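You operate a simulated robot arm through the tools that you are given. There is no shell and no other tool.

You run a simulated robot arm. Do the job below in one go: nothing can be reset, and whatever is moved stays where it is left.

TASK
Tighten the base plate bolt that the job sheet names with the orange driver.
Fine: fit the bit that the sheet names, leave the old one in its slot, set the driver to forward and put it back; leave the other bolts.

Only the result counts: the job must be done as asked and must still hold three seconds after the hand-in. Knocking over, shifting, dropping, spilling or breaking anything else fails it. Flat cloth is picked up by pressing the open fingertips on it (5 to 10 N) and closing them slowly along it; thin cloth reads only 2 to 8 mm in the jaws.

THE ROBOT
A 6-joint arm with a three-finger gripper, fixed in place. Base frame: the origin is on the floor under the middle of its stand, x ahead of it, y to its left, z up; the work surface is at about z = 0.784. Readings come in m, degrees, newtons and seconds.
It reaches about 1.213 m from its shoulder. Its first joint turns from -166.0 to 166.0 degrees. Payload 4.89 kg.
Tool frame: the origin (TCP) lies between the finger pads and is the grasp point; the fingertips stand 0.03 m ahead of it; z points along the fingers, y is the line along which they close. The gripper opens to 0.164 m; its body begins 0.125 m behind the TCP.
Orientation is that of the tool frame in the base frame, as a unit quaternion [w, x, y, z]. With the fingers straight down and closing along the base's y, the tool's x points along the base's -x, its y along +y and its z along -z.

THE INTERFACE
- The arm moves only by the tool arm_command. Its argument "increments" is one flat list of numbers, 6 for each row, row after row: the shift along the tool's x, y, z in m, then the turn, a rotation vector about the tool's x, y, z in degrees. In form: [tx, ty, tz, wx, wy, wz, tx, ty, tz, wx, wy, wz, ...]. A call has 1 to 20 rows; each row is the pose to reach, as a shift and turn from the pose commanded when the call began, along the tool's axes at that moment. "hand" is the opening, from 0 (shut) to 1 (fully open), set as the call begins (left out, the last holds). Rows are played at 5 a second. More than 0.05 m and 8.6 degrees between two rows, or a gripper value outside its range, and nothing of the call is played. A pose out of reach is approached as far as the arm can. The call stops where the force on the tool passes 40 N (or 10 N more than at its start, if that is more) or the arm is blocked; 0.2 s more then pass. The fingers move at their own pace (about 0.108 m/s each) and stop on an object; they squeeze with about 39 N. The grip force told is the motor's: it shows also when the fingers shut on nothing. Time passes only in rows, and 0.2 s behind the last, so rows that repeat a pose let the fingers close. The reply holds the time, the measured pose of the TCP, the force on the tool along the base axes, the opening and the grip force, in the units named above and with some noise, with the torque about the TCP (base axes, N m) and any sound that the robot's microphone picked up.
- Cameras (640 x 400 px; columns grow to the right, rows downward): "scene" is fixed at [0.2218, -0.4985, 1.6555]; the picture's right is [0.96, -0.29, 0.00], its down [-0.14, -0.46, -0.88] and it looks along [0.25, 0.84, -0.48] (base axes); focal length 368 px, centre (320, 200). "wrist" rides on the gripper at [0.076, -0.002, -0.152] in the tool frame; the picture's right is [0.02, 1.00, 0.00], its down [-0.88, 0.02, -0.47] and it looks along [-0.47, 0.01, 0.88] (tool axes); focal length 247 px, centre (320, 200). There is no depth. A picture from a camera that has moved, and an enlarged one, comes with that camera's place and axes in the base frame and with its lens.
- camera(camera): a new picture of that camera. It takes no simulated time.
- raise_lower(by): moves the trunk up (or, below 0, down) by that many m; the arm rides with it, the base frame stays. It gives what a move gives, with no picture.
- enlarge(camera, box): a new picture of the part [left, top, right, bottom] of that camera's present view, enlarged. It takes no simulated time.
- close_job(): hands the job in; it is judged then, once.

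Nothing tells you positions but the pictures and the camera data. Unless the task says otherwise, let go and move clear before handing in.

The tools are called after "Emit:" by a JSON object that holds its "name" and its "arguments". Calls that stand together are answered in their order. arm_command: Moves the arm, as the interface text tells. Its arguments: {"type":"object","properties":{"increments":{"type":"array"},"hand":{"type":"number"}},"required":["increments"]} The other tools are called the same way: raise_lower (by) moves the trunk up or down; camera (camera) takes a picture; enlarge (camera, box) takes an enlarged picture of a part of a camera's view; close_job () hands the job in.

At the start:

```text
clock: 0.0
tcp_pos: [0.4886, 0.2936, 1.3682]
orientation: [0.0, 0.0, 1.0, 0.0]
ft_force: [0.1, -0.1, 0.3]
torque: [-0.03, 0.0, 0.0]
width: 0.1636
finger_force: 0.0
trunk travel left (down, up): [-0.175, 0.215]
```

scene: 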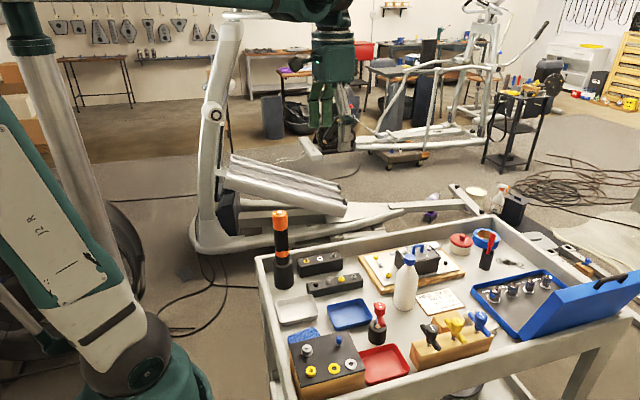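
wrist: 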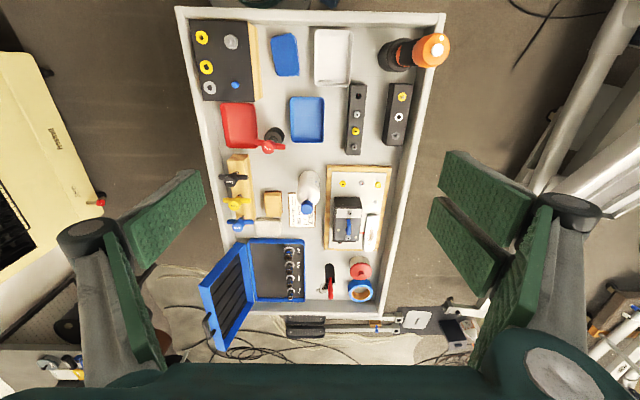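

I see a cart with an orange driver in a holder, bit racks, a job sheet, a base plate with bolts and other tools. I'll look closer at each part before moving.

Emit:
{"name": "enlarge", "arguments": {"camera": "scene", "box": [400, 270, 480, 320]}}

Emit:
{"name": "enlarge", "arguments": {"camera": "scene", "box": [250, 200, 410, 300]}}

Emit:
{"name": "enlarge", "arguments": {"camera": "scene", "box": [350, 230, 510, 330]}}

Emit:
{"name": "enlarge", "arguments": {"camera": "scene", "box": [270, 300, 430, 400]}}

Emit:
{"name": "enlarge", "arguments": {"camera": "wrist", "box": [260, 160, 400, 248]}}

Emit:
{"name": "enlarge", "arguments": {"camera": "wrist", "box": [320, 20, 460, 108]}}

Emit:
{"name": "enlarge", "arguments": {"camera": "wrist", "box": [330, 75, 430, 160]}}

```text
8.00 times, centred on (440, 295) of scene
camera zoom: at [0.2218, -0.4985, 1.6555], right [0.96, -0.29, 0.0], down [-0.14, -0.46, -0.88], along [0.25, 0.84, -0.48], focal length 2940 px, centre (-640, -560)
```

zoom: 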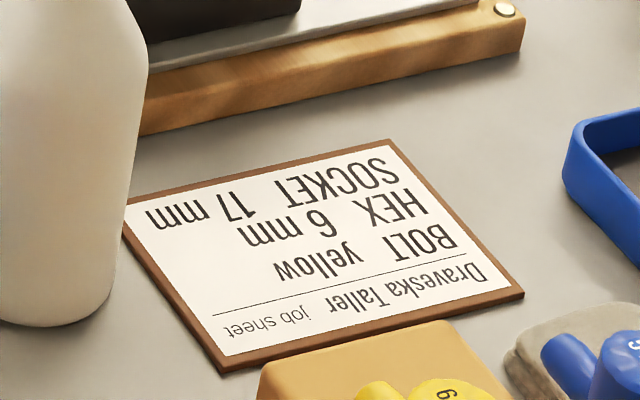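

```text
4.00 times, centred on (330, 250) of scene
camera zoom: at [0.2218, -0.4985, 1.6555], right [0.96, -0.29, 0.0], down [-0.14, -0.46, -0.88], along [0.25, 0.84, -0.48], focal length 1470 px, centre (280, 0)
```

zoom: 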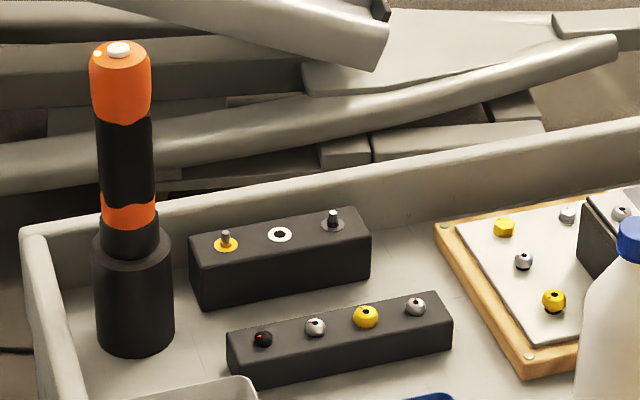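

```text
4.00 times, centred on (430, 280) of scene
camera zoom: at [0.2218, -0.4985, 1.6555], right [0.96, -0.29, 0.0], down [-0.14, -0.46, -0.88], along [0.25, 0.84, -0.48], focal length 1470 px, centre (-120, -120)
```

zoom: 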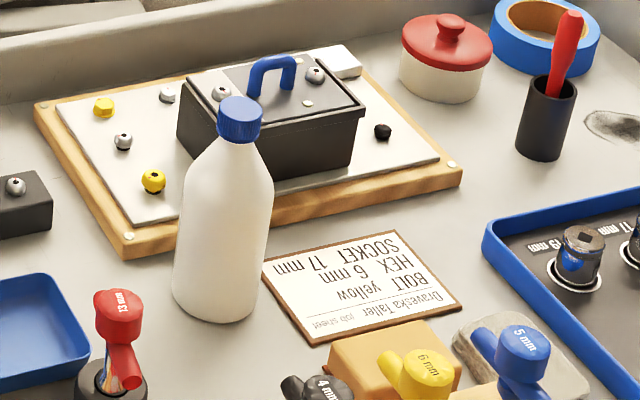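

```text
4.00 times, centred on (350, 350) of scene
camera zoom: at [0.2218, -0.4985, 1.6555], right [0.96, -0.29, 0.0], down [-0.14, -0.46, -0.88], along [0.25, 0.84, -0.48], focal length 1470 px, centre (200, -400)
```

zoom: 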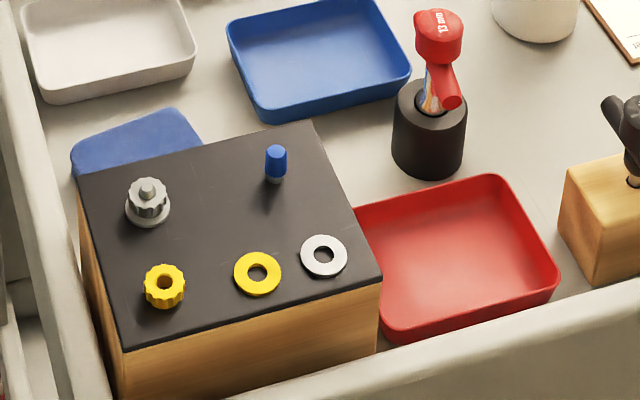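

```text
4.55 times, centred on (330, 204) of wrist
camera zoom: at [0.412, 0.2923, 1.5198], right [-0.02, 1.0, 0.0], down [0.88, 0.02, 0.47], along [0.47, 0.01, -0.88], focal length 1123 px, centre (274, 182)
```

zoom: 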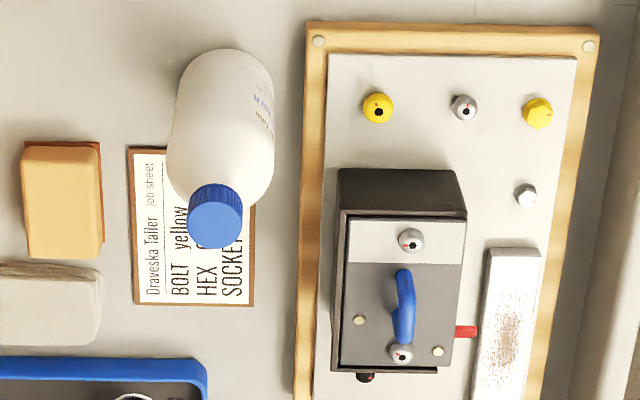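

```text
4.55 times, centred on (390, 64) of wrist
camera zoom: at [0.412, 0.2923, 1.5198], right [-0.02, 1.0, 0.0], down [0.88, 0.02, 0.47], along [0.47, 0.01, -0.88], focal length 1123 px, centre (2, 818)
```

zoom: 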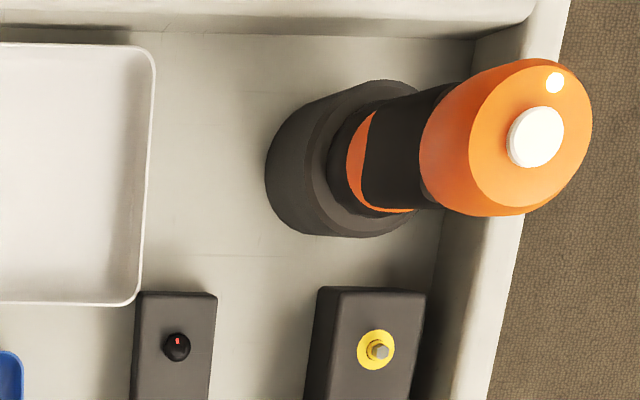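

```text
4.71 times, centred on (380, 118) of wrist
camera zoom: at [0.412, 0.2923, 1.5198], right [-0.02, 1.0, 0.0], down [0.88, 0.02, 0.47], along [0.47, 0.01, -0.88], focal length 1162 px, centre (38, 588)
```

zoom: 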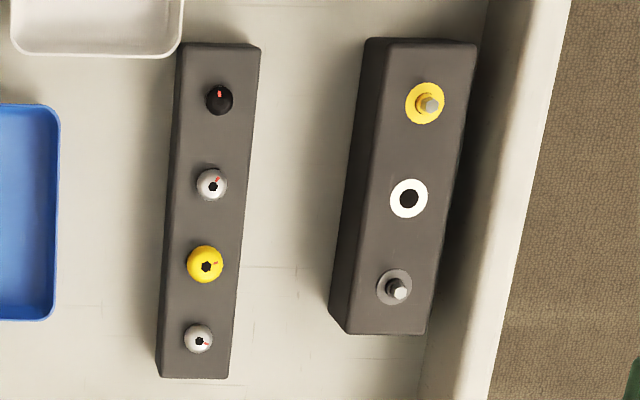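

The sheet reads "BOLT yellow / HEX 6 mm / SOCKET 17 mm". I'll zoom in on the driver, the bit rack and the base plate to see labels and switches.

Emit:
{"name": "enlarge", "arguments": {"camera": "wrist", "box": [376, 25, 456, 75]}}

Emit:
{"name": "enlarge", "arguments": {"camera": "scene", "box": [250, 200, 330, 250]}}

Emit:
{"name": "enlarge", "arguments": {"camera": "scene", "box": [250, 245, 330, 295]}}

Emit:
{"name": "enlarge", "arguments": {"camera": "scene", "box": [295, 245, 359, 285]}}

Emit:
{"name": "enlarge", "arguments": {"camera": "scene", "box": [356, 240, 420, 280]}}

Emit:
{"name": "enlarge", "arguments": {"camera": "wrist", "box": [380, 80, 420, 150]}}

Emit:
{"name": "enlarge", "arguments": {"camera": "wrist", "box": [325, 165, 389, 205]}}

Emit:
{"name": "enlarge", "arguments": {"camera": "wrist", "box": [340, 80, 372, 160]}}

```text
8.00 times, centred on (416, 50) of wrist
camera zoom: at [0.412, 0.2923, 1.5198], right [-0.02, 1.0, 0.0], down [0.88, 0.02, 0.47], along [0.47, 0.01, -0.88], focal length 1976 px, centre (-448, 1400)
```

zoom: 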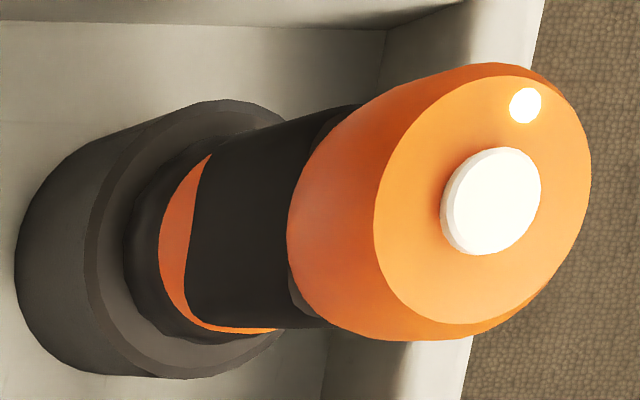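

```text
8.00 times, centred on (290, 225) of scene
camera zoom: at [0.2218, -0.4985, 1.6555], right [0.96, -0.29, 0.0], down [-0.14, -0.46, -0.88], along [0.25, 0.84, -0.48], focal length 2940 px, centre (560, 0)
```

zoom: 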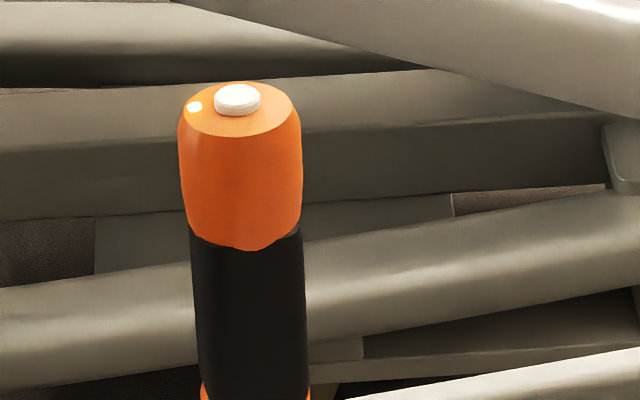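

```text
8.00 times, centred on (290, 270) of scene
camera zoom: at [0.2218, -0.4985, 1.6555], right [0.96, -0.29, 0.0], down [-0.14, -0.46, -0.88], along [0.25, 0.84, -0.48], focal length 2940 px, centre (560, -360)
```

zoom: 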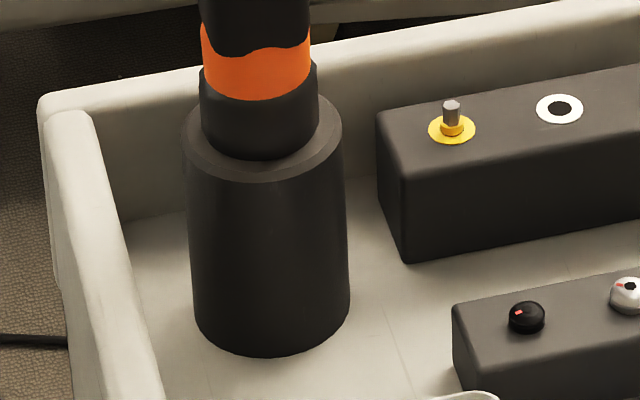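

```text
10.00 times, centred on (327, 265) of scene
camera zoom: at [0.2218, -0.4985, 1.6555], right [0.96, -0.29, 0.0], down [-0.14, -0.46, -0.88], along [0.25, 0.84, -0.48], focal length 3675 px, centre (250, -450)
```

zoom: 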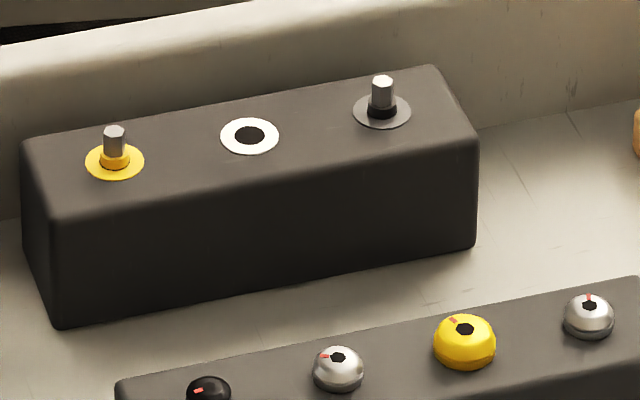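

```text
10.00 times, centred on (388, 260) of scene
camera zoom: at [0.2218, -0.4985, 1.6555], right [0.96, -0.29, 0.0], down [-0.14, -0.46, -0.88], along [0.25, 0.84, -0.48], focal length 3675 px, centre (-360, -400)
```

zoom: 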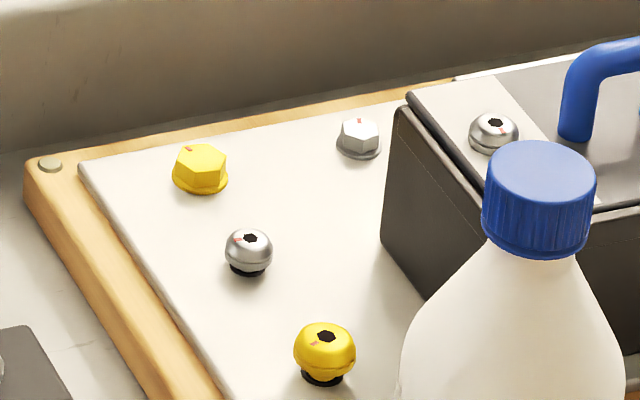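

```text
5.71 times, centred on (400, 115) of wrist
camera zoom: at [0.412, 0.2923, 1.5198], right [-0.02, 1.0, 0.0], down [0.88, 0.02, 0.47], along [0.47, 0.01, -0.88], focal length 1411 px, centre (-137, 686)
```

zoom: 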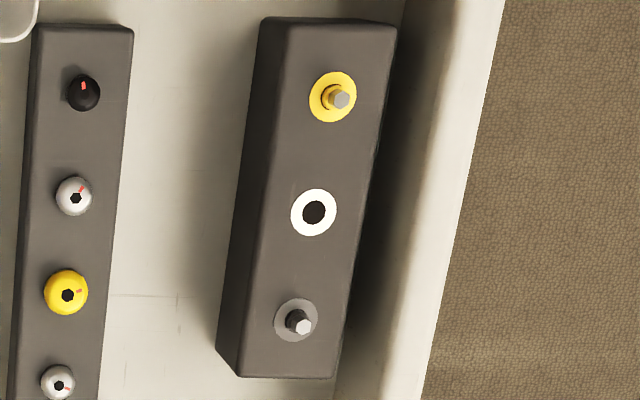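

```text
10.00 times, centred on (357, 185) of wrist
camera zoom: at [0.412, 0.2923, 1.5198], right [-0.02, 1.0, 0.0], down [0.88, 0.02, 0.47], along [0.47, 0.01, -0.88], focal length 2470 px, centre (-50, 350)
```

zoom: 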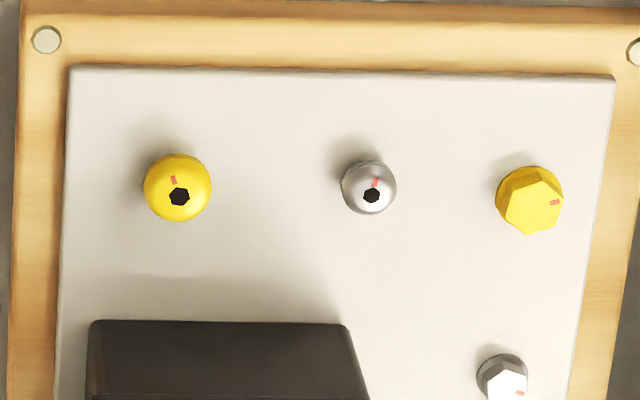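

```text
5.00 times, centred on (356, 120) of wrist
camera zoom: at [0.412, 0.2923, 1.5198], right [-0.02, 1.0, 0.0], down [0.88, 0.02, 0.47], along [0.47, 0.01, -0.88], focal length 1235 px, centre (140, 600)
```

zoom: 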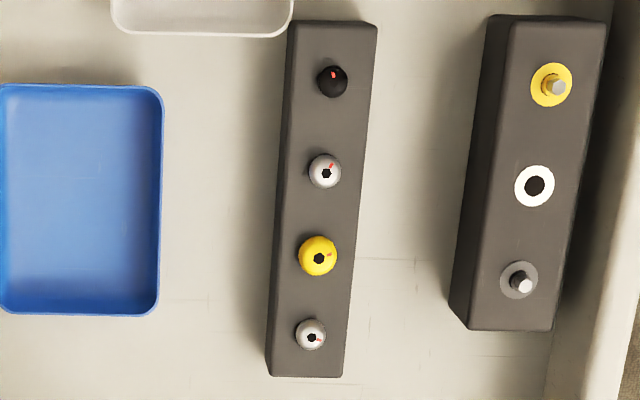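

The yellow socket-head bolt on the base plate stands proud. Next I move the wrist camera over the driver to see its top and other sides.

Emit:
{"name": "arm_command", "arguments": {"increments": [0.0177, 0.0373, 0.0136, 0, 0, 0, 0.0354, 0.0746, 0.0272, 0, 0, 0, 0.0532, 0.1118, 0.0409, 0, 0, 0, 0.0709, 0.1491, 0.0545, 0, 0, 0, 0.0886, 0.1864, 0.0682, 0, 0, 0, 0.0886, 0.1864, 0.0682, 0, 0, 0], "hand": 1}}

Emit:
{"name": "camera", "arguments": {"camera": "wrist"}}

Emit:
{"name": "camera", "arguments": {"camera": "scene"}}

```text
clock: 1.4
tcp_pos: [0.4009, 0.4826, 1.2976]
orientation: [0.0, 0.0, 1.0, -0.001]
ft_force: [0.4, 0.4, -0.1]
torque: [-0.09, 0.07, 0.01]
width: 0.1641
finger_force: 0.1
trunk travel left (down, up): [-0.175, 0.215]
```

```text
taken
camera wrist: at [0.3249, 0.4804, 1.45], right [-0.02, 1.0, 0.0], down [0.88, 0.02, 0.47], along [0.47, 0.01, -0.88], focal length 247 px, centre (320, 200)
```

wrist: 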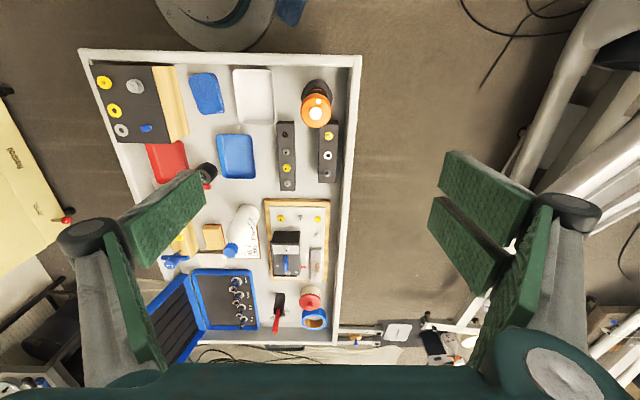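

```text
taken
```

scene: 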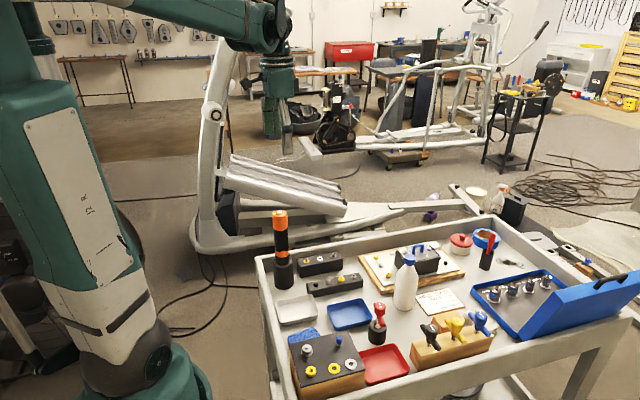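

The driver is roughly at x 0.37, y 0.48. Zooming in on its top and on the rack from here.

Emit:
{"name": "enlarge", "arguments": {"camera": "wrist", "box": [285, 70, 349, 130]}}

Emit:
{"name": "enlarge", "arguments": {"camera": "wrist", "box": [265, 115, 345, 195]}}

Emit:
{"name": "enlarge", "arguments": {"camera": "wrist", "box": [255, 190, 335, 290]}}

```text
6.67 times, centred on (317, 100) of wrist
camera zoom: at [0.3249, 0.4804, 1.45], right [-0.02, 1.0, 0.0], down [0.88, 0.02, 0.47], along [0.47, 0.01, -0.88], focal length 1646 px, centre (340, 867)
```

zoom: 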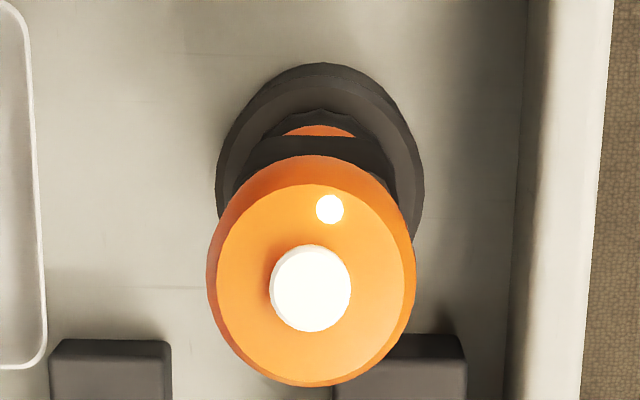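

```text
5.00 times, centred on (305, 155) of wrist
camera zoom: at [0.3249, 0.4804, 1.45], right [-0.02, 1.0, 0.0], down [0.88, 0.02, 0.47], along [0.47, 0.01, -0.88], focal length 1235 px, centre (395, 425)
```

zoom: 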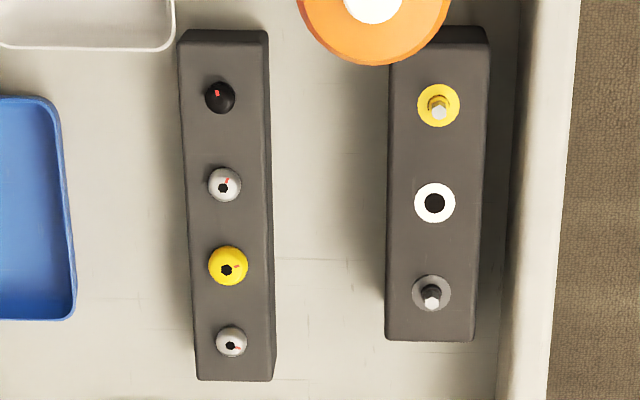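

```text
4.00 times, centred on (295, 240) of wrist
camera zoom: at [0.3249, 0.4804, 1.45], right [-0.02, 1.0, 0.0], down [0.88, 0.02, 0.47], along [0.47, 0.01, -0.88], focal length 988 px, centre (420, 40)
```

zoom: 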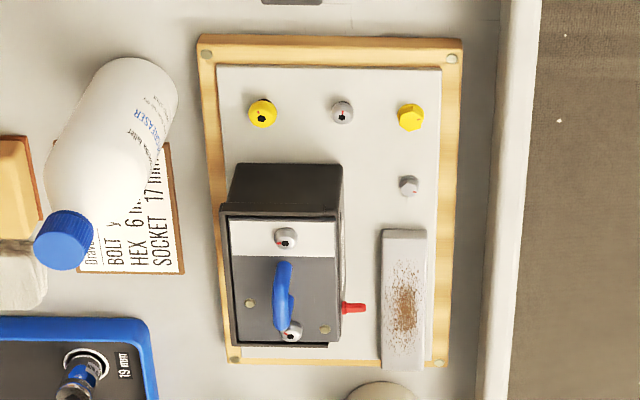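

Zooming tightly into the driver top's button and light.

Emit:
{"name": "enlarge", "arguments": {"camera": "wrist", "box": [304, 85, 332, 113]}}

Emit:
{"name": "enlarge", "arguments": {"camera": "scene", "box": [268, 206, 292, 221]}}

Emit:
{"name": "enlarge", "arguments": {"camera": "scene", "box": [262, 225, 302, 265]}}

```text
14.29 times, centred on (318, 99) of wrist
camera zoom: at [0.3249, 0.4804, 1.45], right [-0.02, 1.0, 0.0], down [0.88, 0.02, 0.47], along [0.47, 0.01, -0.88], focal length 3528 px, centre (349, 1643)
```

zoom: 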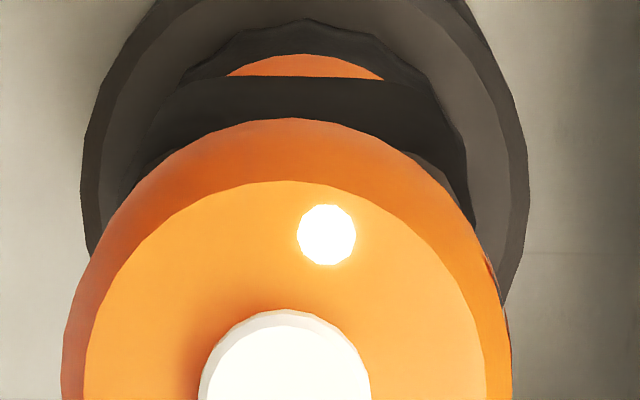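

```text
16.00 times, centred on (280, 214) of scene
camera zoom: at [0.2218, -0.4985, 1.6555], right [0.96, -0.29, 0.0], down [-0.14, -0.46, -0.88], along [0.25, 0.84, -0.48], focal length 5880 px, centre (960, -16)
```

zoom: 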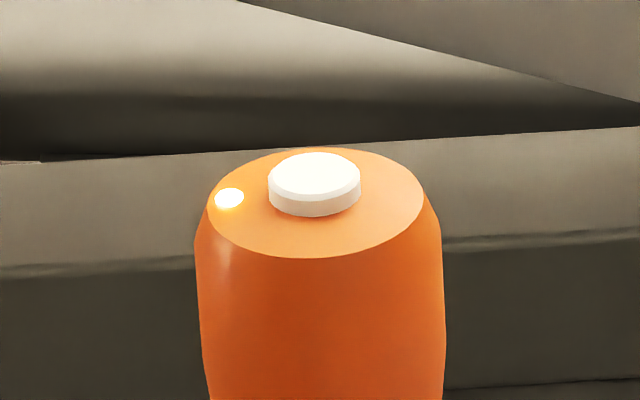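

```text
10.00 times, centred on (282, 245) of scene
camera zoom: at [0.2218, -0.4985, 1.6555], right [0.96, -0.29, 0.0], down [-0.14, -0.46, -0.88], along [0.25, 0.84, -0.48], focal length 3675 px, centre (700, -250)
```

zoom: 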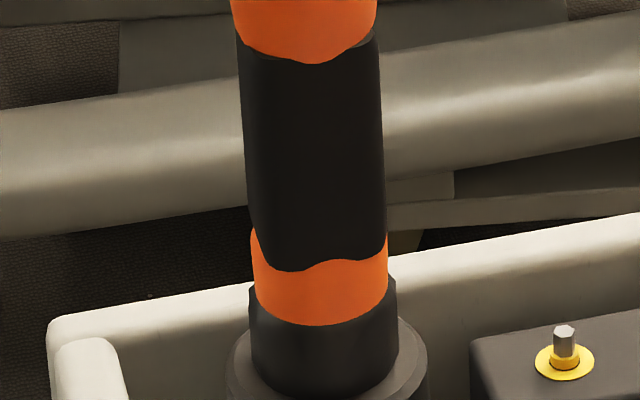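

There is something on the +y side of the driver's head. I'll swing the camera round to that side to look.

Emit:
{"name": "arm_command", "arguments": {"increments": [0.002, 0.015, 0.008, 0, 0, 7.5, 0.004, 0.03, 0.016, 0, 0, 15, 0.006, 0.045, 0.024, 0, 0, 22.5, 0.008, 0.06, 0.032, 0, 0, 30, 0.01, 0.075, 0.04, 0, 0, 37.5, 0.012, 0.09, 0.048, 0, 0, 45, 0.014, 0.105, 0.056, 0, 0, 52.5, 0.016, 0.12, 0.064, 0, 0, 60, 0.018, 0.135, 0.072, 0, 0, 67.5, 0.02, 0.15, 0.08, 0, 0, 75, 0.02, 0.165, 0.088, 0, 0, 82.5, 0.02, 0.177, 0.098, 0, 0, 90, 0.02, 0.177, 0.098, 0, 0, 90]}}

Emit:
{"name": "camera", "arguments": {"camera": "wrist"}}

```text
clock: 4.2
tcp_pos: [0.3803, 0.6583, 1.2011]
orientation: [0.0, 0.707, 0.707, 0.0]
ft_force: [0.2, -0.2, -0.3]
torque: [-0.02, -0.01, -0.03]
width: 0.1641
finger_force: 0.1
trunk travel left (down, up): [-0.175, 0.215]
```

```text
taken
camera wrist: at [0.3786, 0.7341, 1.3528], right [1.0, 0.02, 0.0], down [0.02, -0.88, 0.47], along [0.01, -0.47, -0.88], focal length 247 px, centre (320, 200)
```

wrist: 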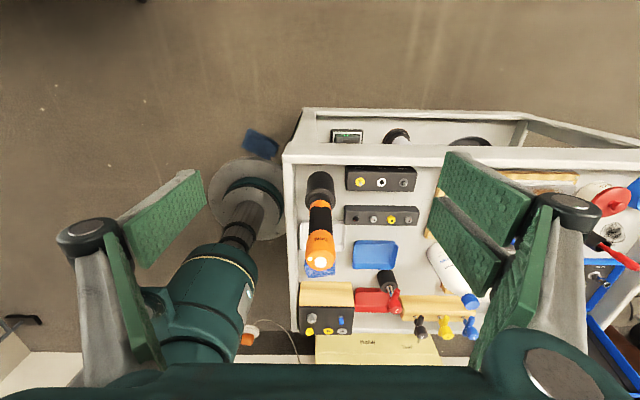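

Emit:
{"name": "enlarge", "arguments": {"camera": "wrist", "box": [290, 165, 354, 285]}}

Emit:
{"name": "enlarge", "arguments": {"camera": "wrist", "box": [300, 215, 344, 275]}}

Emit:
{"name": "enlarge", "arguments": {"camera": "wrist", "box": [340, 160, 424, 230]}}

Emit:
{"name": "enlarge", "arguments": {"camera": "wrist", "box": [315, 105, 445, 155]}}

```text
3.33 times, centred on (322, 225) of wrist
camera zoom: at [0.3786, 0.7341, 1.3528], right [1.0, 0.02, 0.0], down [0.02, -0.88, 0.47], along [0.01, -0.47, -0.88], focal length 823 px, centre (313, 117)
```

zoom: 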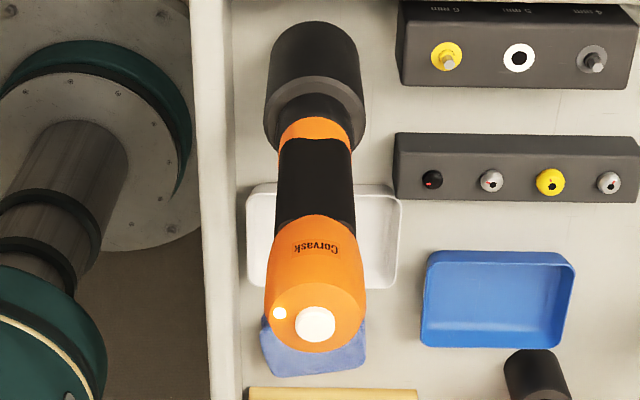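

```text
6.67 times, centred on (322, 245) of wrist
camera zoom: at [0.3786, 0.7341, 1.3528], right [1.0, 0.02, 0.0], down [0.02, -0.88, 0.47], along [0.01, -0.47, -0.88], focal length 1646 px, centre (307, -100)
```

zoom: 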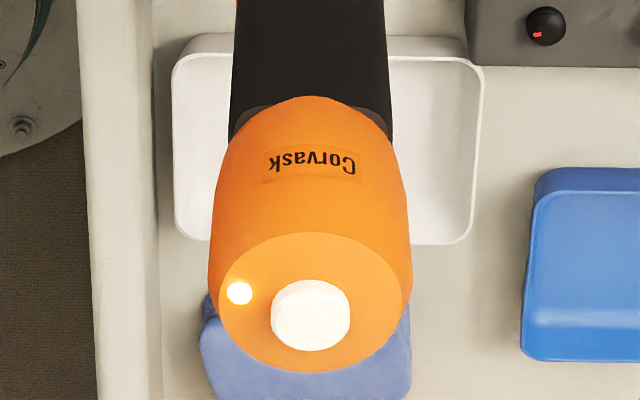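

```text
5.71 times, centred on (382, 195) of wrist
camera zoom: at [0.3786, 0.7341, 1.3528], right [1.0, 0.02, 0.0], down [0.02, -0.88, 0.47], along [0.01, -0.47, -0.88], focal length 1411 px, centre (-34, 229)
```

zoom: 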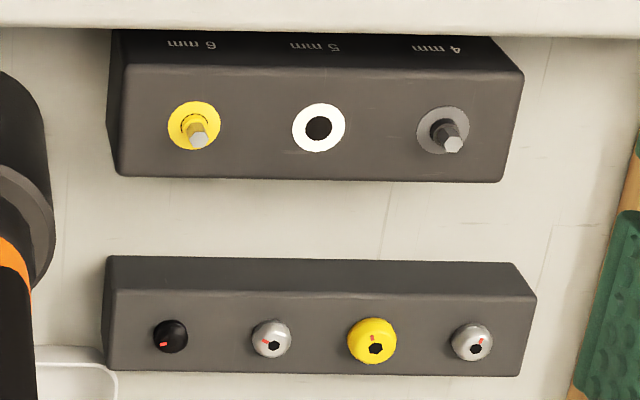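

```text
4.92 times, centred on (380, 130) of wrist
camera zoom: at [0.3786, 0.7341, 1.3528], right [1.0, 0.02, 0.0], down [0.02, -0.88, 0.47], along [0.01, -0.47, -0.88], focal length 1216 px, centre (25, 545)
```

zoom: 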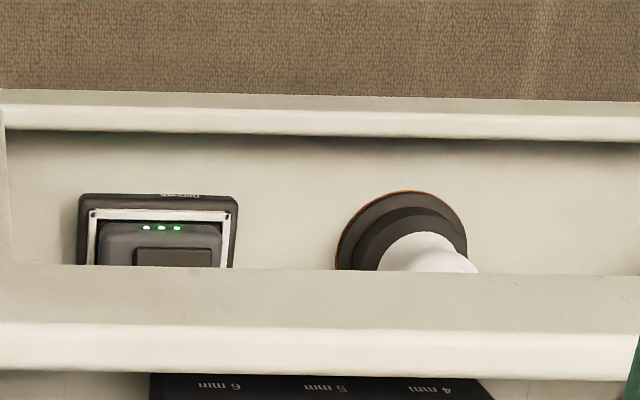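

The rack labels confirm yellow = 6 mm, white = 5 mm (empty, so the 5 mm bit is in the driver) and grey = 4 mm. Now I check the +x side of the driver for a direction switch.

Emit:
{"name": "arm_command", "arguments": {"increments": [-0.015, 0.02, 0, 0, 0, 7.5, -0.03, 0.04, 0, 0, 0, 15, -0.045, 0.06, 0, 0, 0, 22.5, -0.06, 0.08, 0, 0, 0, 30, -0.075, 0.1, 0, 0, 0, 37.5, -0.09, 0.12, 0, 0, 0, 45, -0.105, 0.14, 0, 0, 0, 52.5, -0.12, 0.16, 0, 0, 0, 60, -0.135, 0.18, 0, 0, 0, 67.5, -0.15, 0.2, 0, 0, 0, 75, -0.165, 0.21, 0, 0, 0, 82.5, -0.177, 0.22, 0, 0, 0, 90, -0.177, 0.22, 0, 0, 0, 90]}}

Emit:
{"name": "camera", "arguments": {"camera": "wrist"}}

```text
clock: 7.0
tcp_pos: [0.64, 0.4081, 1.2019]
orientation: [-0.039, 0.941, 0.337, -0.004]
ft_force: [-0.3, 0.0, -0.2]
torque: [-0.16, -0.1, -0.03]
width: 0.1642
finger_force: 0.1
out of reach, approached as far as the arm can: row 4, 5, 6, 7, 8, 9, 10, 11, 12, 13
trunk travel left (down, up): [-0.175, 0.215]
```

```text
taken
camera wrist: at [0.7024, 0.4468, 1.3547], right [0.65, -0.76, -0.08], down [-0.65, -0.61, 0.45], along [-0.39, -0.25, -0.89], focal length 247 px, centre (320, 200)
```

wrist: 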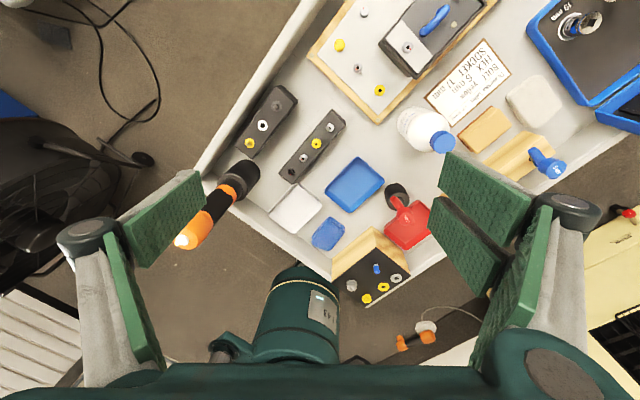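

The wrist ran into a yaw limit, but the driver's +x side is visible now. Zooming.

Emit:
{"name": "enlarge", "arguments": {"camera": "wrist", "box": [160, 150, 270, 260]}}

Emit:
{"name": "enlarge", "arguments": {"camera": "wrist", "box": [325, 20, 415, 110]}}

```text
3.64 times, centred on (215, 205) of wrist
camera zoom: at [0.7024, 0.4468, 1.3547], right [0.65, -0.76, -0.08], down [-0.65, -0.61, 0.45], along [-0.39, -0.25, -0.89], focal length 898 px, centre (702, 182)
```

zoom: 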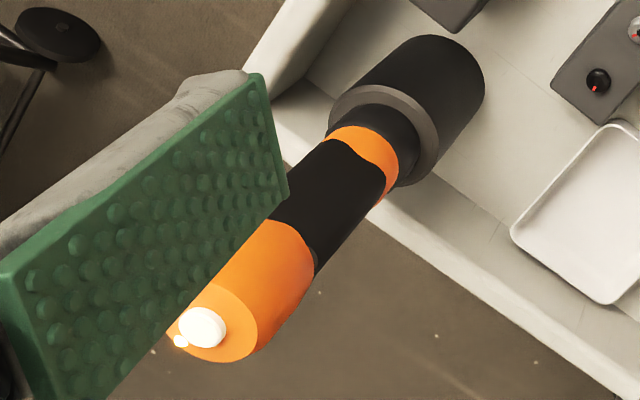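

```text
4.44 times, centred on (370, 65) of wrist
camera zoom: at [0.7024, 0.4468, 1.3547], right [0.65, -0.76, -0.08], down [-0.65, -0.61, 0.45], along [-0.39, -0.25, -0.89], focal length 1098 px, centre (98, 800)
```

zoom: 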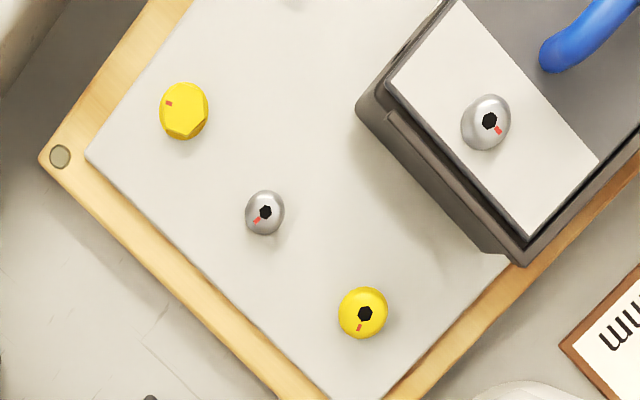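

No side switch there, so the white top button with its light is the likely direction control. Checking how the commanded pose stands after the unreachable rows before going back.

Emit:
{"name": "arm_command", "arguments": {"increments": [0, 0, 0, 0, 0, 0]}}

```text
clock: 7.4
tcp_pos: [0.6391, 0.4069, 1.202]
orientation: [-0.039, 0.941, 0.337, -0.005]
ft_force: [-0.4, -0.1, -0.1]
torque: [0.0, -0.02, -0.01]
width: 0.1639
finger_force: 0.0
trunk travel left (down, up): [-0.175, 0.215]
```

The pose holds, so I'll unwind the wrist back to the standard orientation and go above the driver.

Emit:
{"name": "arm_command", "arguments": {"increments": [-0.0095, -0.0131, 0.0008, -0.04, -0.34, -8.26, -0.019, -0.0262, 0.0017, -0.09, -0.68, -16.53, -0.0284, -0.0393, 0.0025, -0.13, -1.02, -24.79, -0.0379, -0.0524, 0.0034, -0.18, -1.36, -33.06, -0.0474, -0.0655, 0.0042, -0.22, -1.71, -41.32, -0.0569, -0.0786, 0.0051, -0.26, -2.05, -49.59, -0.0664, -0.0917, 0.0059, -0.31, -2.39, -57.85, -0.0759, -0.1048, 0.0068, -0.35, -2.73, -66.12, -0.0853, -0.1178, 0.0076, -0.4, -3.07, -74.38, -0.0948, -0.1309, 0.0085, -0.44, -3.41, -82.65, -0.1043, -0.144, 0.0093, -0.49, -3.75, -90.91, -0.1138, -0.1571, 0.0102, -0.53, -4.09, -99.18, -0.1233, -0.1702, 0.011, -0.57, -4.44, -107.44, -0.1328, -0.1833, 0.0119, -0.62, -4.78, -115.71, -0.1422, -0.1964, 0.0127, -0.66, -5.12, -123.97, -0.1517, -0.2095, 0.0136, -0.71, -5.46, -132.24, -0.1612, -0.2226, 0.0144, -0.75, -5.8, -140.5, -0.1612, -0.2226, 0.0144, -0.75, -5.8, -140.5]}}

Emit:
{"name": "camera", "arguments": {"camera": "wrist"}}

Emit:
{"name": "camera", "arguments": {"camera": "scene"}}

```text
clock: 11.2
tcp_pos: [0.3732, 0.4755, 1.2025]
orientation: [-0.001, 0.0, 1.0, 0.001]
ft_force: [-0.4, 0.2, -0.1]
torque: [0.04, -0.03, 0.02]
width: 0.1641
finger_force: 0.1
trunk travel left (down, up): [-0.175, 0.215]
```

```text
taken
camera wrist: at [0.2958, 0.4735, 1.3548], right [-0.02, 1.0, 0.0], down [0.88, 0.02, 0.47], along [0.47, 0.01, -0.88], focal length 247 px, centre (320, 200)
```

wrist: 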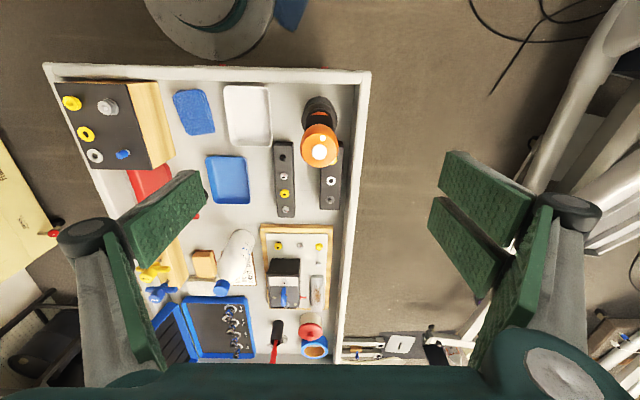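

```text
taken
```

scene: 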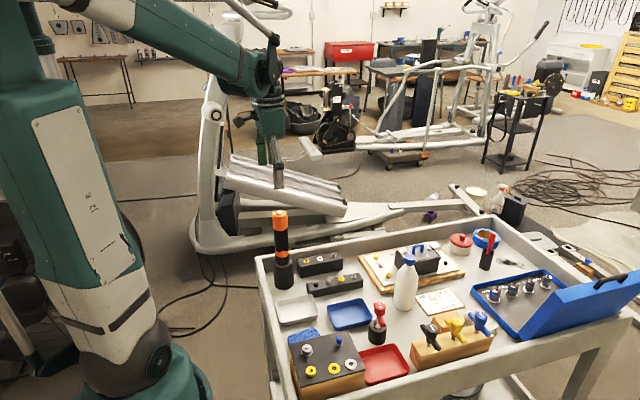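

Over the driver now. Zooming in to locate its axis precisely.

Emit:
{"name": "enlarge", "arguments": {"camera": "wrist", "box": [288, 85, 352, 175]}}

Emit:
{"name": "enlarge", "arguments": {"camera": "wrist", "box": [308, 130, 332, 154]}}

```text
4.44 times, centred on (320, 130) of wrist
camera zoom: at [0.2958, 0.4735, 1.3548], right [-0.02, 1.0, 0.0], down [0.88, 0.02, 0.47], along [0.47, 0.01, -0.88], focal length 1098 px, centre (320, 511)
```

zoom: 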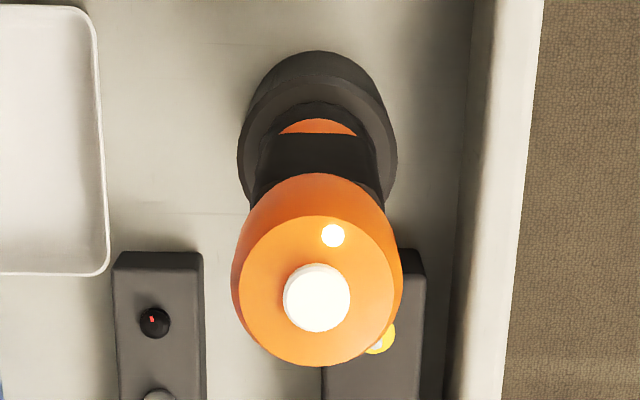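

```text
16.00 times, centred on (320, 142) of wrist
camera zoom: at [0.2958, 0.4735, 1.3548], right [-0.02, 1.0, 0.0], down [0.88, 0.02, 0.47], along [0.47, 0.01, -0.88], focal length 3952 px, centre (320, 1128)
```

zoom: 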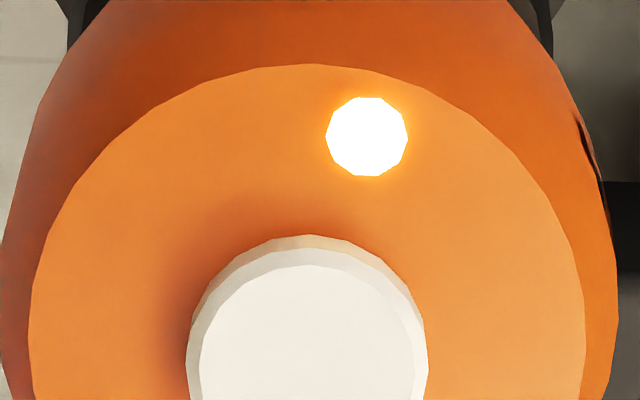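

The driver axis is at about (0.383, 0.475) with its top at z ≈ 1.076. I'll close the fingers and go down to just above the white button.

Emit:
{"name": "arm_command", "arguments": {"increments": [0, 0, 0, 0, 0, 0, 0, 0, 0, 0, 0, 0, 0, 0, 0, 0, 0, 0, 0, 0, 0, 0, 0, 0, -0.005, 0, 0.02, 0, 0, 0, -0.0098, 0, 0.04, 0, 0, 0, -0.0098, 0, 0.06, 0, 0, 0, -0.0098, 0, 0.075, 0, 0, 0, -0.0098, 0, 0.075, 0, 0, 0], "hand": 0}}

Emit:
{"name": "camera", "arguments": {"camera": "wrist"}}

Emit:
{"name": "enlarge", "arguments": {"camera": "scene", "box": [240, 170, 320, 220]}}

```text
clock: 13.2
tcp_pos: [0.3829, 0.4751, 1.1279]
orientation: [0.0, 0.0, 1.0, 0.001]
ft_force: [0.4, 1.0, 0.1]
torque: [-0.03, 0.02, -0.03]
width: 0.0
finger_force: 38.6
trunk travel left (down, up): [-0.175, 0.215]
```

```text
taken
camera wrist: at [0.3059, 0.473, 1.2796], right [-0.02, 1.0, 0.0], down [0.88, 0.02, 0.47], along [0.47, 0.01, -0.88], focal length 247 px, centre (320, 200)
```

wrist: 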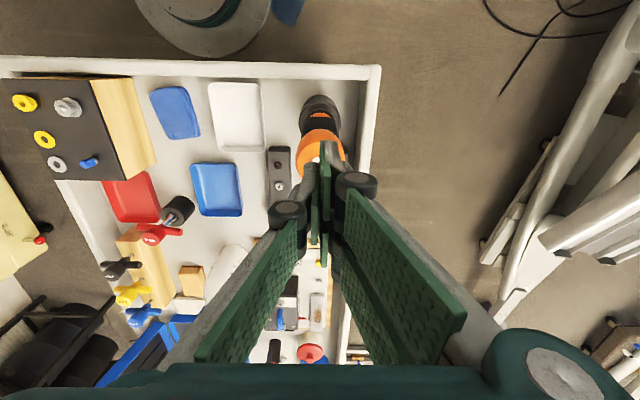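

```text
8.00 times, centred on (280, 195) of scene
camera zoom: at [0.2218, -0.4985, 1.6555], right [0.96, -0.29, 0.0], down [-0.14, -0.46, -0.88], along [0.25, 0.84, -0.48], focal length 2940 px, centre (640, 240)
```

zoom: 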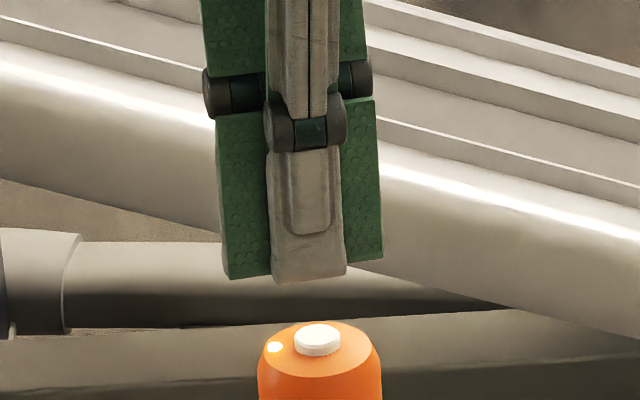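

Fingertips are about 2 cm over the button and centred on it. Descending slowly to touch it.

Emit:
{"name": "arm_command", "arguments": {"increments": [0, 0, 0.006, 0, 0, 0, 0, 0, 0.012, 0, 0, 0, 0, 0, 0.016, 0, 0, 0, 0, 0, 0.018, 0, 0, 0, 0, 0, 0.02, 0, 0, 0], "hand": 0}}

Emit:
{"name": "enlarge", "arguments": {"camera": "scene", "box": [256, 190, 304, 220]}}

```text
clock: 14.4
tcp_pos: [0.3829, 0.4733, 1.108]
orientation: [0.0, 0.0, 1.0, 0.001]
ft_force: [-0.1, -0.6, 0.1]
torque: [0.01, 0.01, 0.0]
width: 0.0
finger_force: 38.7
trunk travel left (down, up): [-0.175, 0.215]
```

```text
13.33 times, centred on (280, 205) of scene
camera zoom: at [0.2218, -0.4985, 1.6555], right [0.96, -0.29, 0.0], down [-0.14, -0.46, -0.88], along [0.25, 0.84, -0.48], focal length 4900 px, centre (853, 133)
```

zoom: 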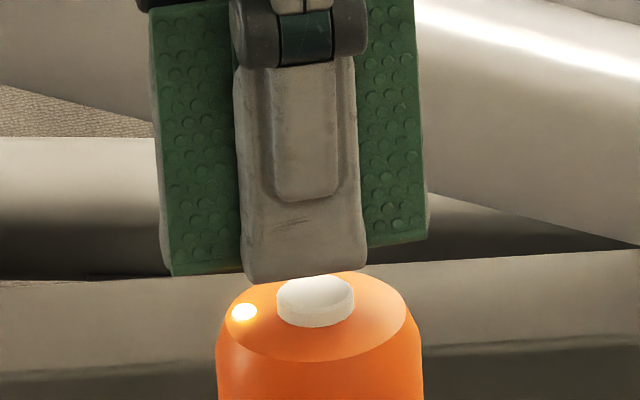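

Still a few millimetres off. Continuing in small steps.

Emit:
{"name": "arm_command", "arguments": {"increments": [0, 0, 0.002, 0, 0, 0, 0, 0, 0.004, 0, 0, 0], "hand": 0}}

Emit:
{"name": "enlarge", "arguments": {"camera": "scene", "box": [256, 190, 304, 220]}}

```text
clock: 15.0
tcp_pos: [0.3822, 0.4762, 1.1034]
orientation: [0.0, 0.0, 1.0, 0.001]
ft_force: [1.2, 0.2, 0.1]
torque: [0.02, -0.01, 0.0]
width: 0.0001
finger_force: 39.3
trunk travel left (down, up): [-0.175, 0.215]
```

```text
13.33 times, centred on (280, 205) of scene
camera zoom: at [0.2218, -0.4985, 1.6555], right [0.96, -0.29, 0.0], down [-0.14, -0.46, -0.88], along [0.25, 0.84, -0.48], focal length 4900 px, centre (853, 133)
```

zoom: 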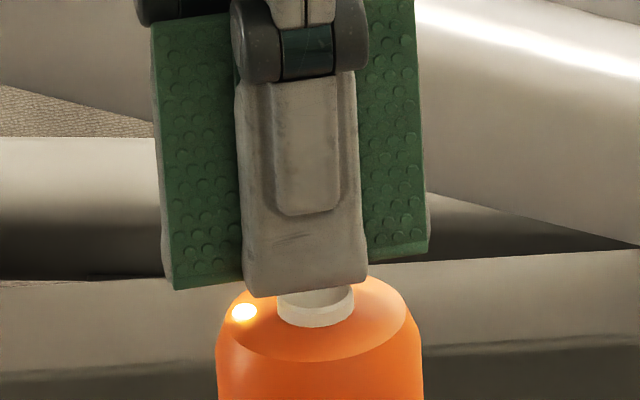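

Emit:
{"name": "arm_command", "arguments": {"increments": [0, 0, 0.002, 0, 0, 0, 0, 0, 0.003, 0, 0, 0], "hand": 0}}

Emit:
{"name": "enlarge", "arguments": {"camera": "scene", "box": [256, 190, 304, 220]}}

```text
clock: 15.6
tcp_pos: [0.3823, 0.4761, 1.1003]
orientation: [-0.001, 0.001, 1.0, 0.001]
ft_force: [-0.4, -0.8, 0.0]
torque: [0.0, 0.01, -0.02]
width: 0.0
finger_force: 39.1
trunk travel left (down, up): [-0.175, 0.215]
```

```text
13.33 times, centred on (280, 205) of scene
camera zoom: at [0.2218, -0.4985, 1.6555], right [0.96, -0.29, 0.0], down [-0.14, -0.46, -0.88], along [0.25, 0.84, -0.48], focal length 4900 px, centre (853, 133)
```

zoom: 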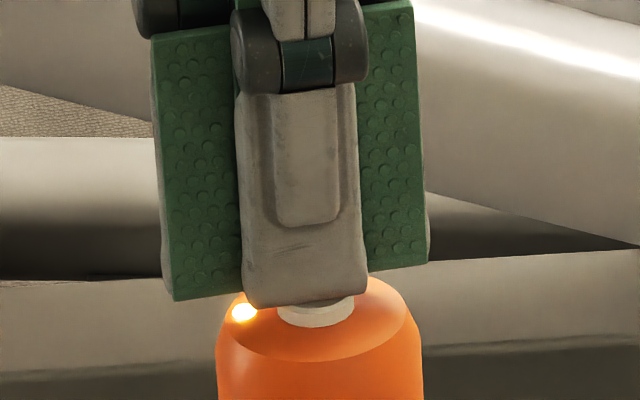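

Emit:
{"name": "arm_command", "arguments": {"increments": [0, 0, 0.001, 0, 0, 0, 0, 0, 0.002, 0, 0, 0], "hand": 0}}

Emit:
{"name": "enlarge", "arguments": {"camera": "scene", "box": [256, 190, 304, 220]}}

```text
clock: 16.2
tcp_pos: [0.3832, 0.4755, 1.0992]
orientation: [-0.001, 0.0, 1.0, 0.001]
ft_force: [-0.7, 0.0, -0.5]
torque: [0.0, -0.01, 0.02]
width: 0.0
finger_force: 38.7
trunk travel left (down, up): [-0.175, 0.215]
```

```text
13.33 times, centred on (280, 205) of scene
camera zoom: at [0.2218, -0.4985, 1.6555], right [0.96, -0.29, 0.0], down [-0.14, -0.46, -0.88], along [0.25, 0.84, -0.48], focal length 4900 px, centre (853, 133)
```

zoom: 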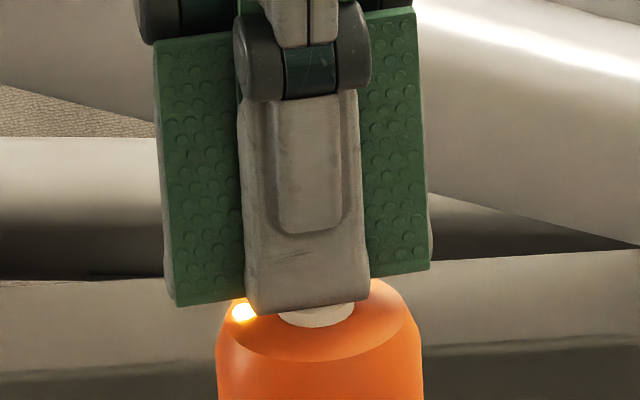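

Emit:
{"name": "arm_command", "arguments": {"increments": [0, 0, 0.001, 0, 0, 0, 0, 0, 0.002, 0, 0, 0], "hand": 0}}

Emit:
{"name": "enlarge", "arguments": {"camera": "scene", "box": [256, 190, 304, 220]}}

```text
clock: 16.8
tcp_pos: [0.3831, 0.4759, 1.0975]
orientation: [0.0, 0.0, 1.0, 0.001]
ft_force: [-1.1, 1.0, 2.0]
torque: [0.01, 0.01, -0.02]
width: 0.006
finger_force: 39.0
trunk travel left (down, up): [-0.175, 0.215]
```

```text
13.33 times, centred on (280, 205) of scene
camera zoom: at [0.2218, -0.4985, 1.6555], right [0.96, -0.29, 0.0], down [-0.14, -0.46, -0.88], along [0.25, 0.84, -0.48], focal length 4900 px, centre (853, 133)
```

zoom: 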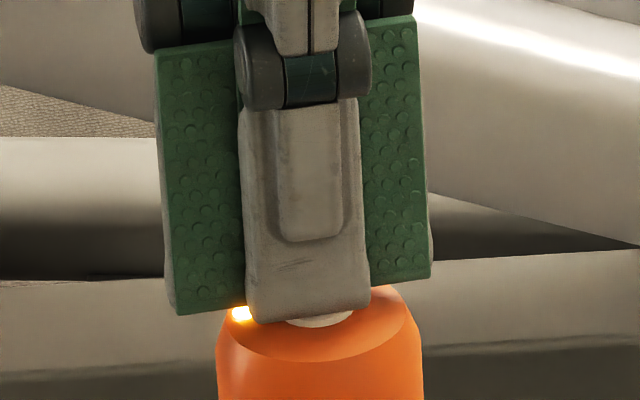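

Contact has begun (2 N). Pressing a little further.

Emit:
{"name": "arm_command", "arguments": {"increments": [0, 0, 0.001, 0, 0, 0, 0, 0, 0.002, 0, 0, 0], "hand": 0}}

Emit:
{"name": "enlarge", "arguments": {"camera": "scene", "box": [256, 190, 304, 220]}}

```text
clock: 17.4
tcp_pos: [0.3817, 0.4738, 1.0951]
orientation: [0.0, 0.0, 1.0, 0.001]
ft_force: [0.6, 1.3, 5.5]
torque: [0.04, -0.04, 0.01]
width: 0.0059
finger_force: 39.0
trunk travel left (down, up): [-0.175, 0.215]
heard: click
```

```text
13.33 times, centred on (280, 205) of scene
camera zoom: at [0.2218, -0.4985, 1.6555], right [0.96, -0.29, 0.0], down [-0.14, -0.46, -0.88], along [0.25, 0.84, -0.48], focal length 4900 px, centre (853, 133)
```

zoom: 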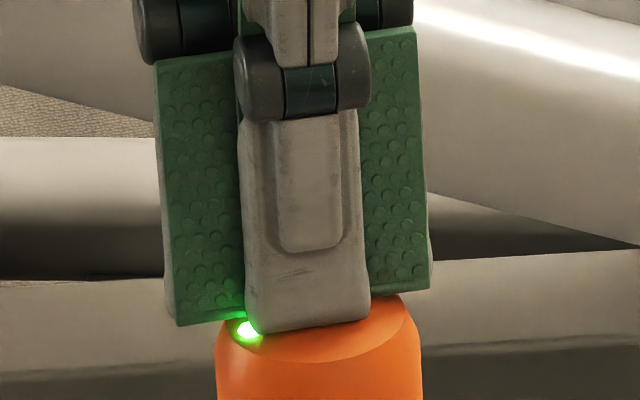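

Click — the light turned green, so the driver should now be set to forward. Lifting off carefully and checking the light stays green.

Emit:
{"name": "arm_command", "arguments": {"increments": [0, 0, -0.002, 0, 0, 0, 0, 0, -0.005, 0, 0, 0, 0, 0, -0.01, 0, 0, 0], "hand": 0}}

Emit:
{"name": "enlarge", "arguments": {"camera": "scene", "box": [256, 190, 304, 220]}}

```text
clock: 18.2
tcp_pos: [0.3821, 0.4753, 1.1037]
orientation: [0.0, -0.001, 1.0, 0.002]
ft_force: [-0.8, 1.1, 0.5]
torque: [-0.02, -0.01, 0.02]
width: 0.0
finger_force: 39.4
trunk travel left (down, up): [-0.175, 0.215]
```

```text
13.33 times, centred on (280, 205) of scene
camera zoom: at [0.2218, -0.4985, 1.6555], right [0.96, -0.29, 0.0], down [-0.14, -0.46, -0.88], along [0.25, 0.84, -0.48], focal length 4900 px, centre (853, 133)
```

zoom: 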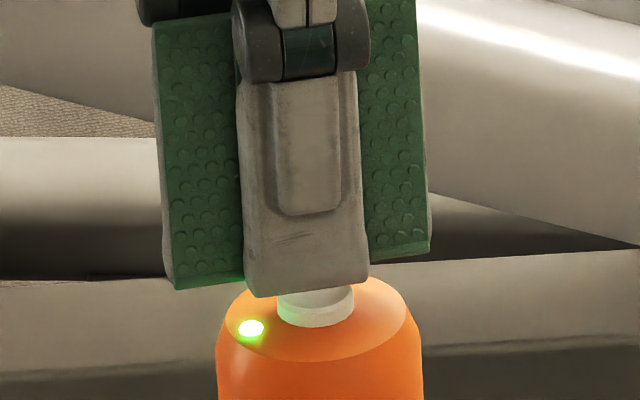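

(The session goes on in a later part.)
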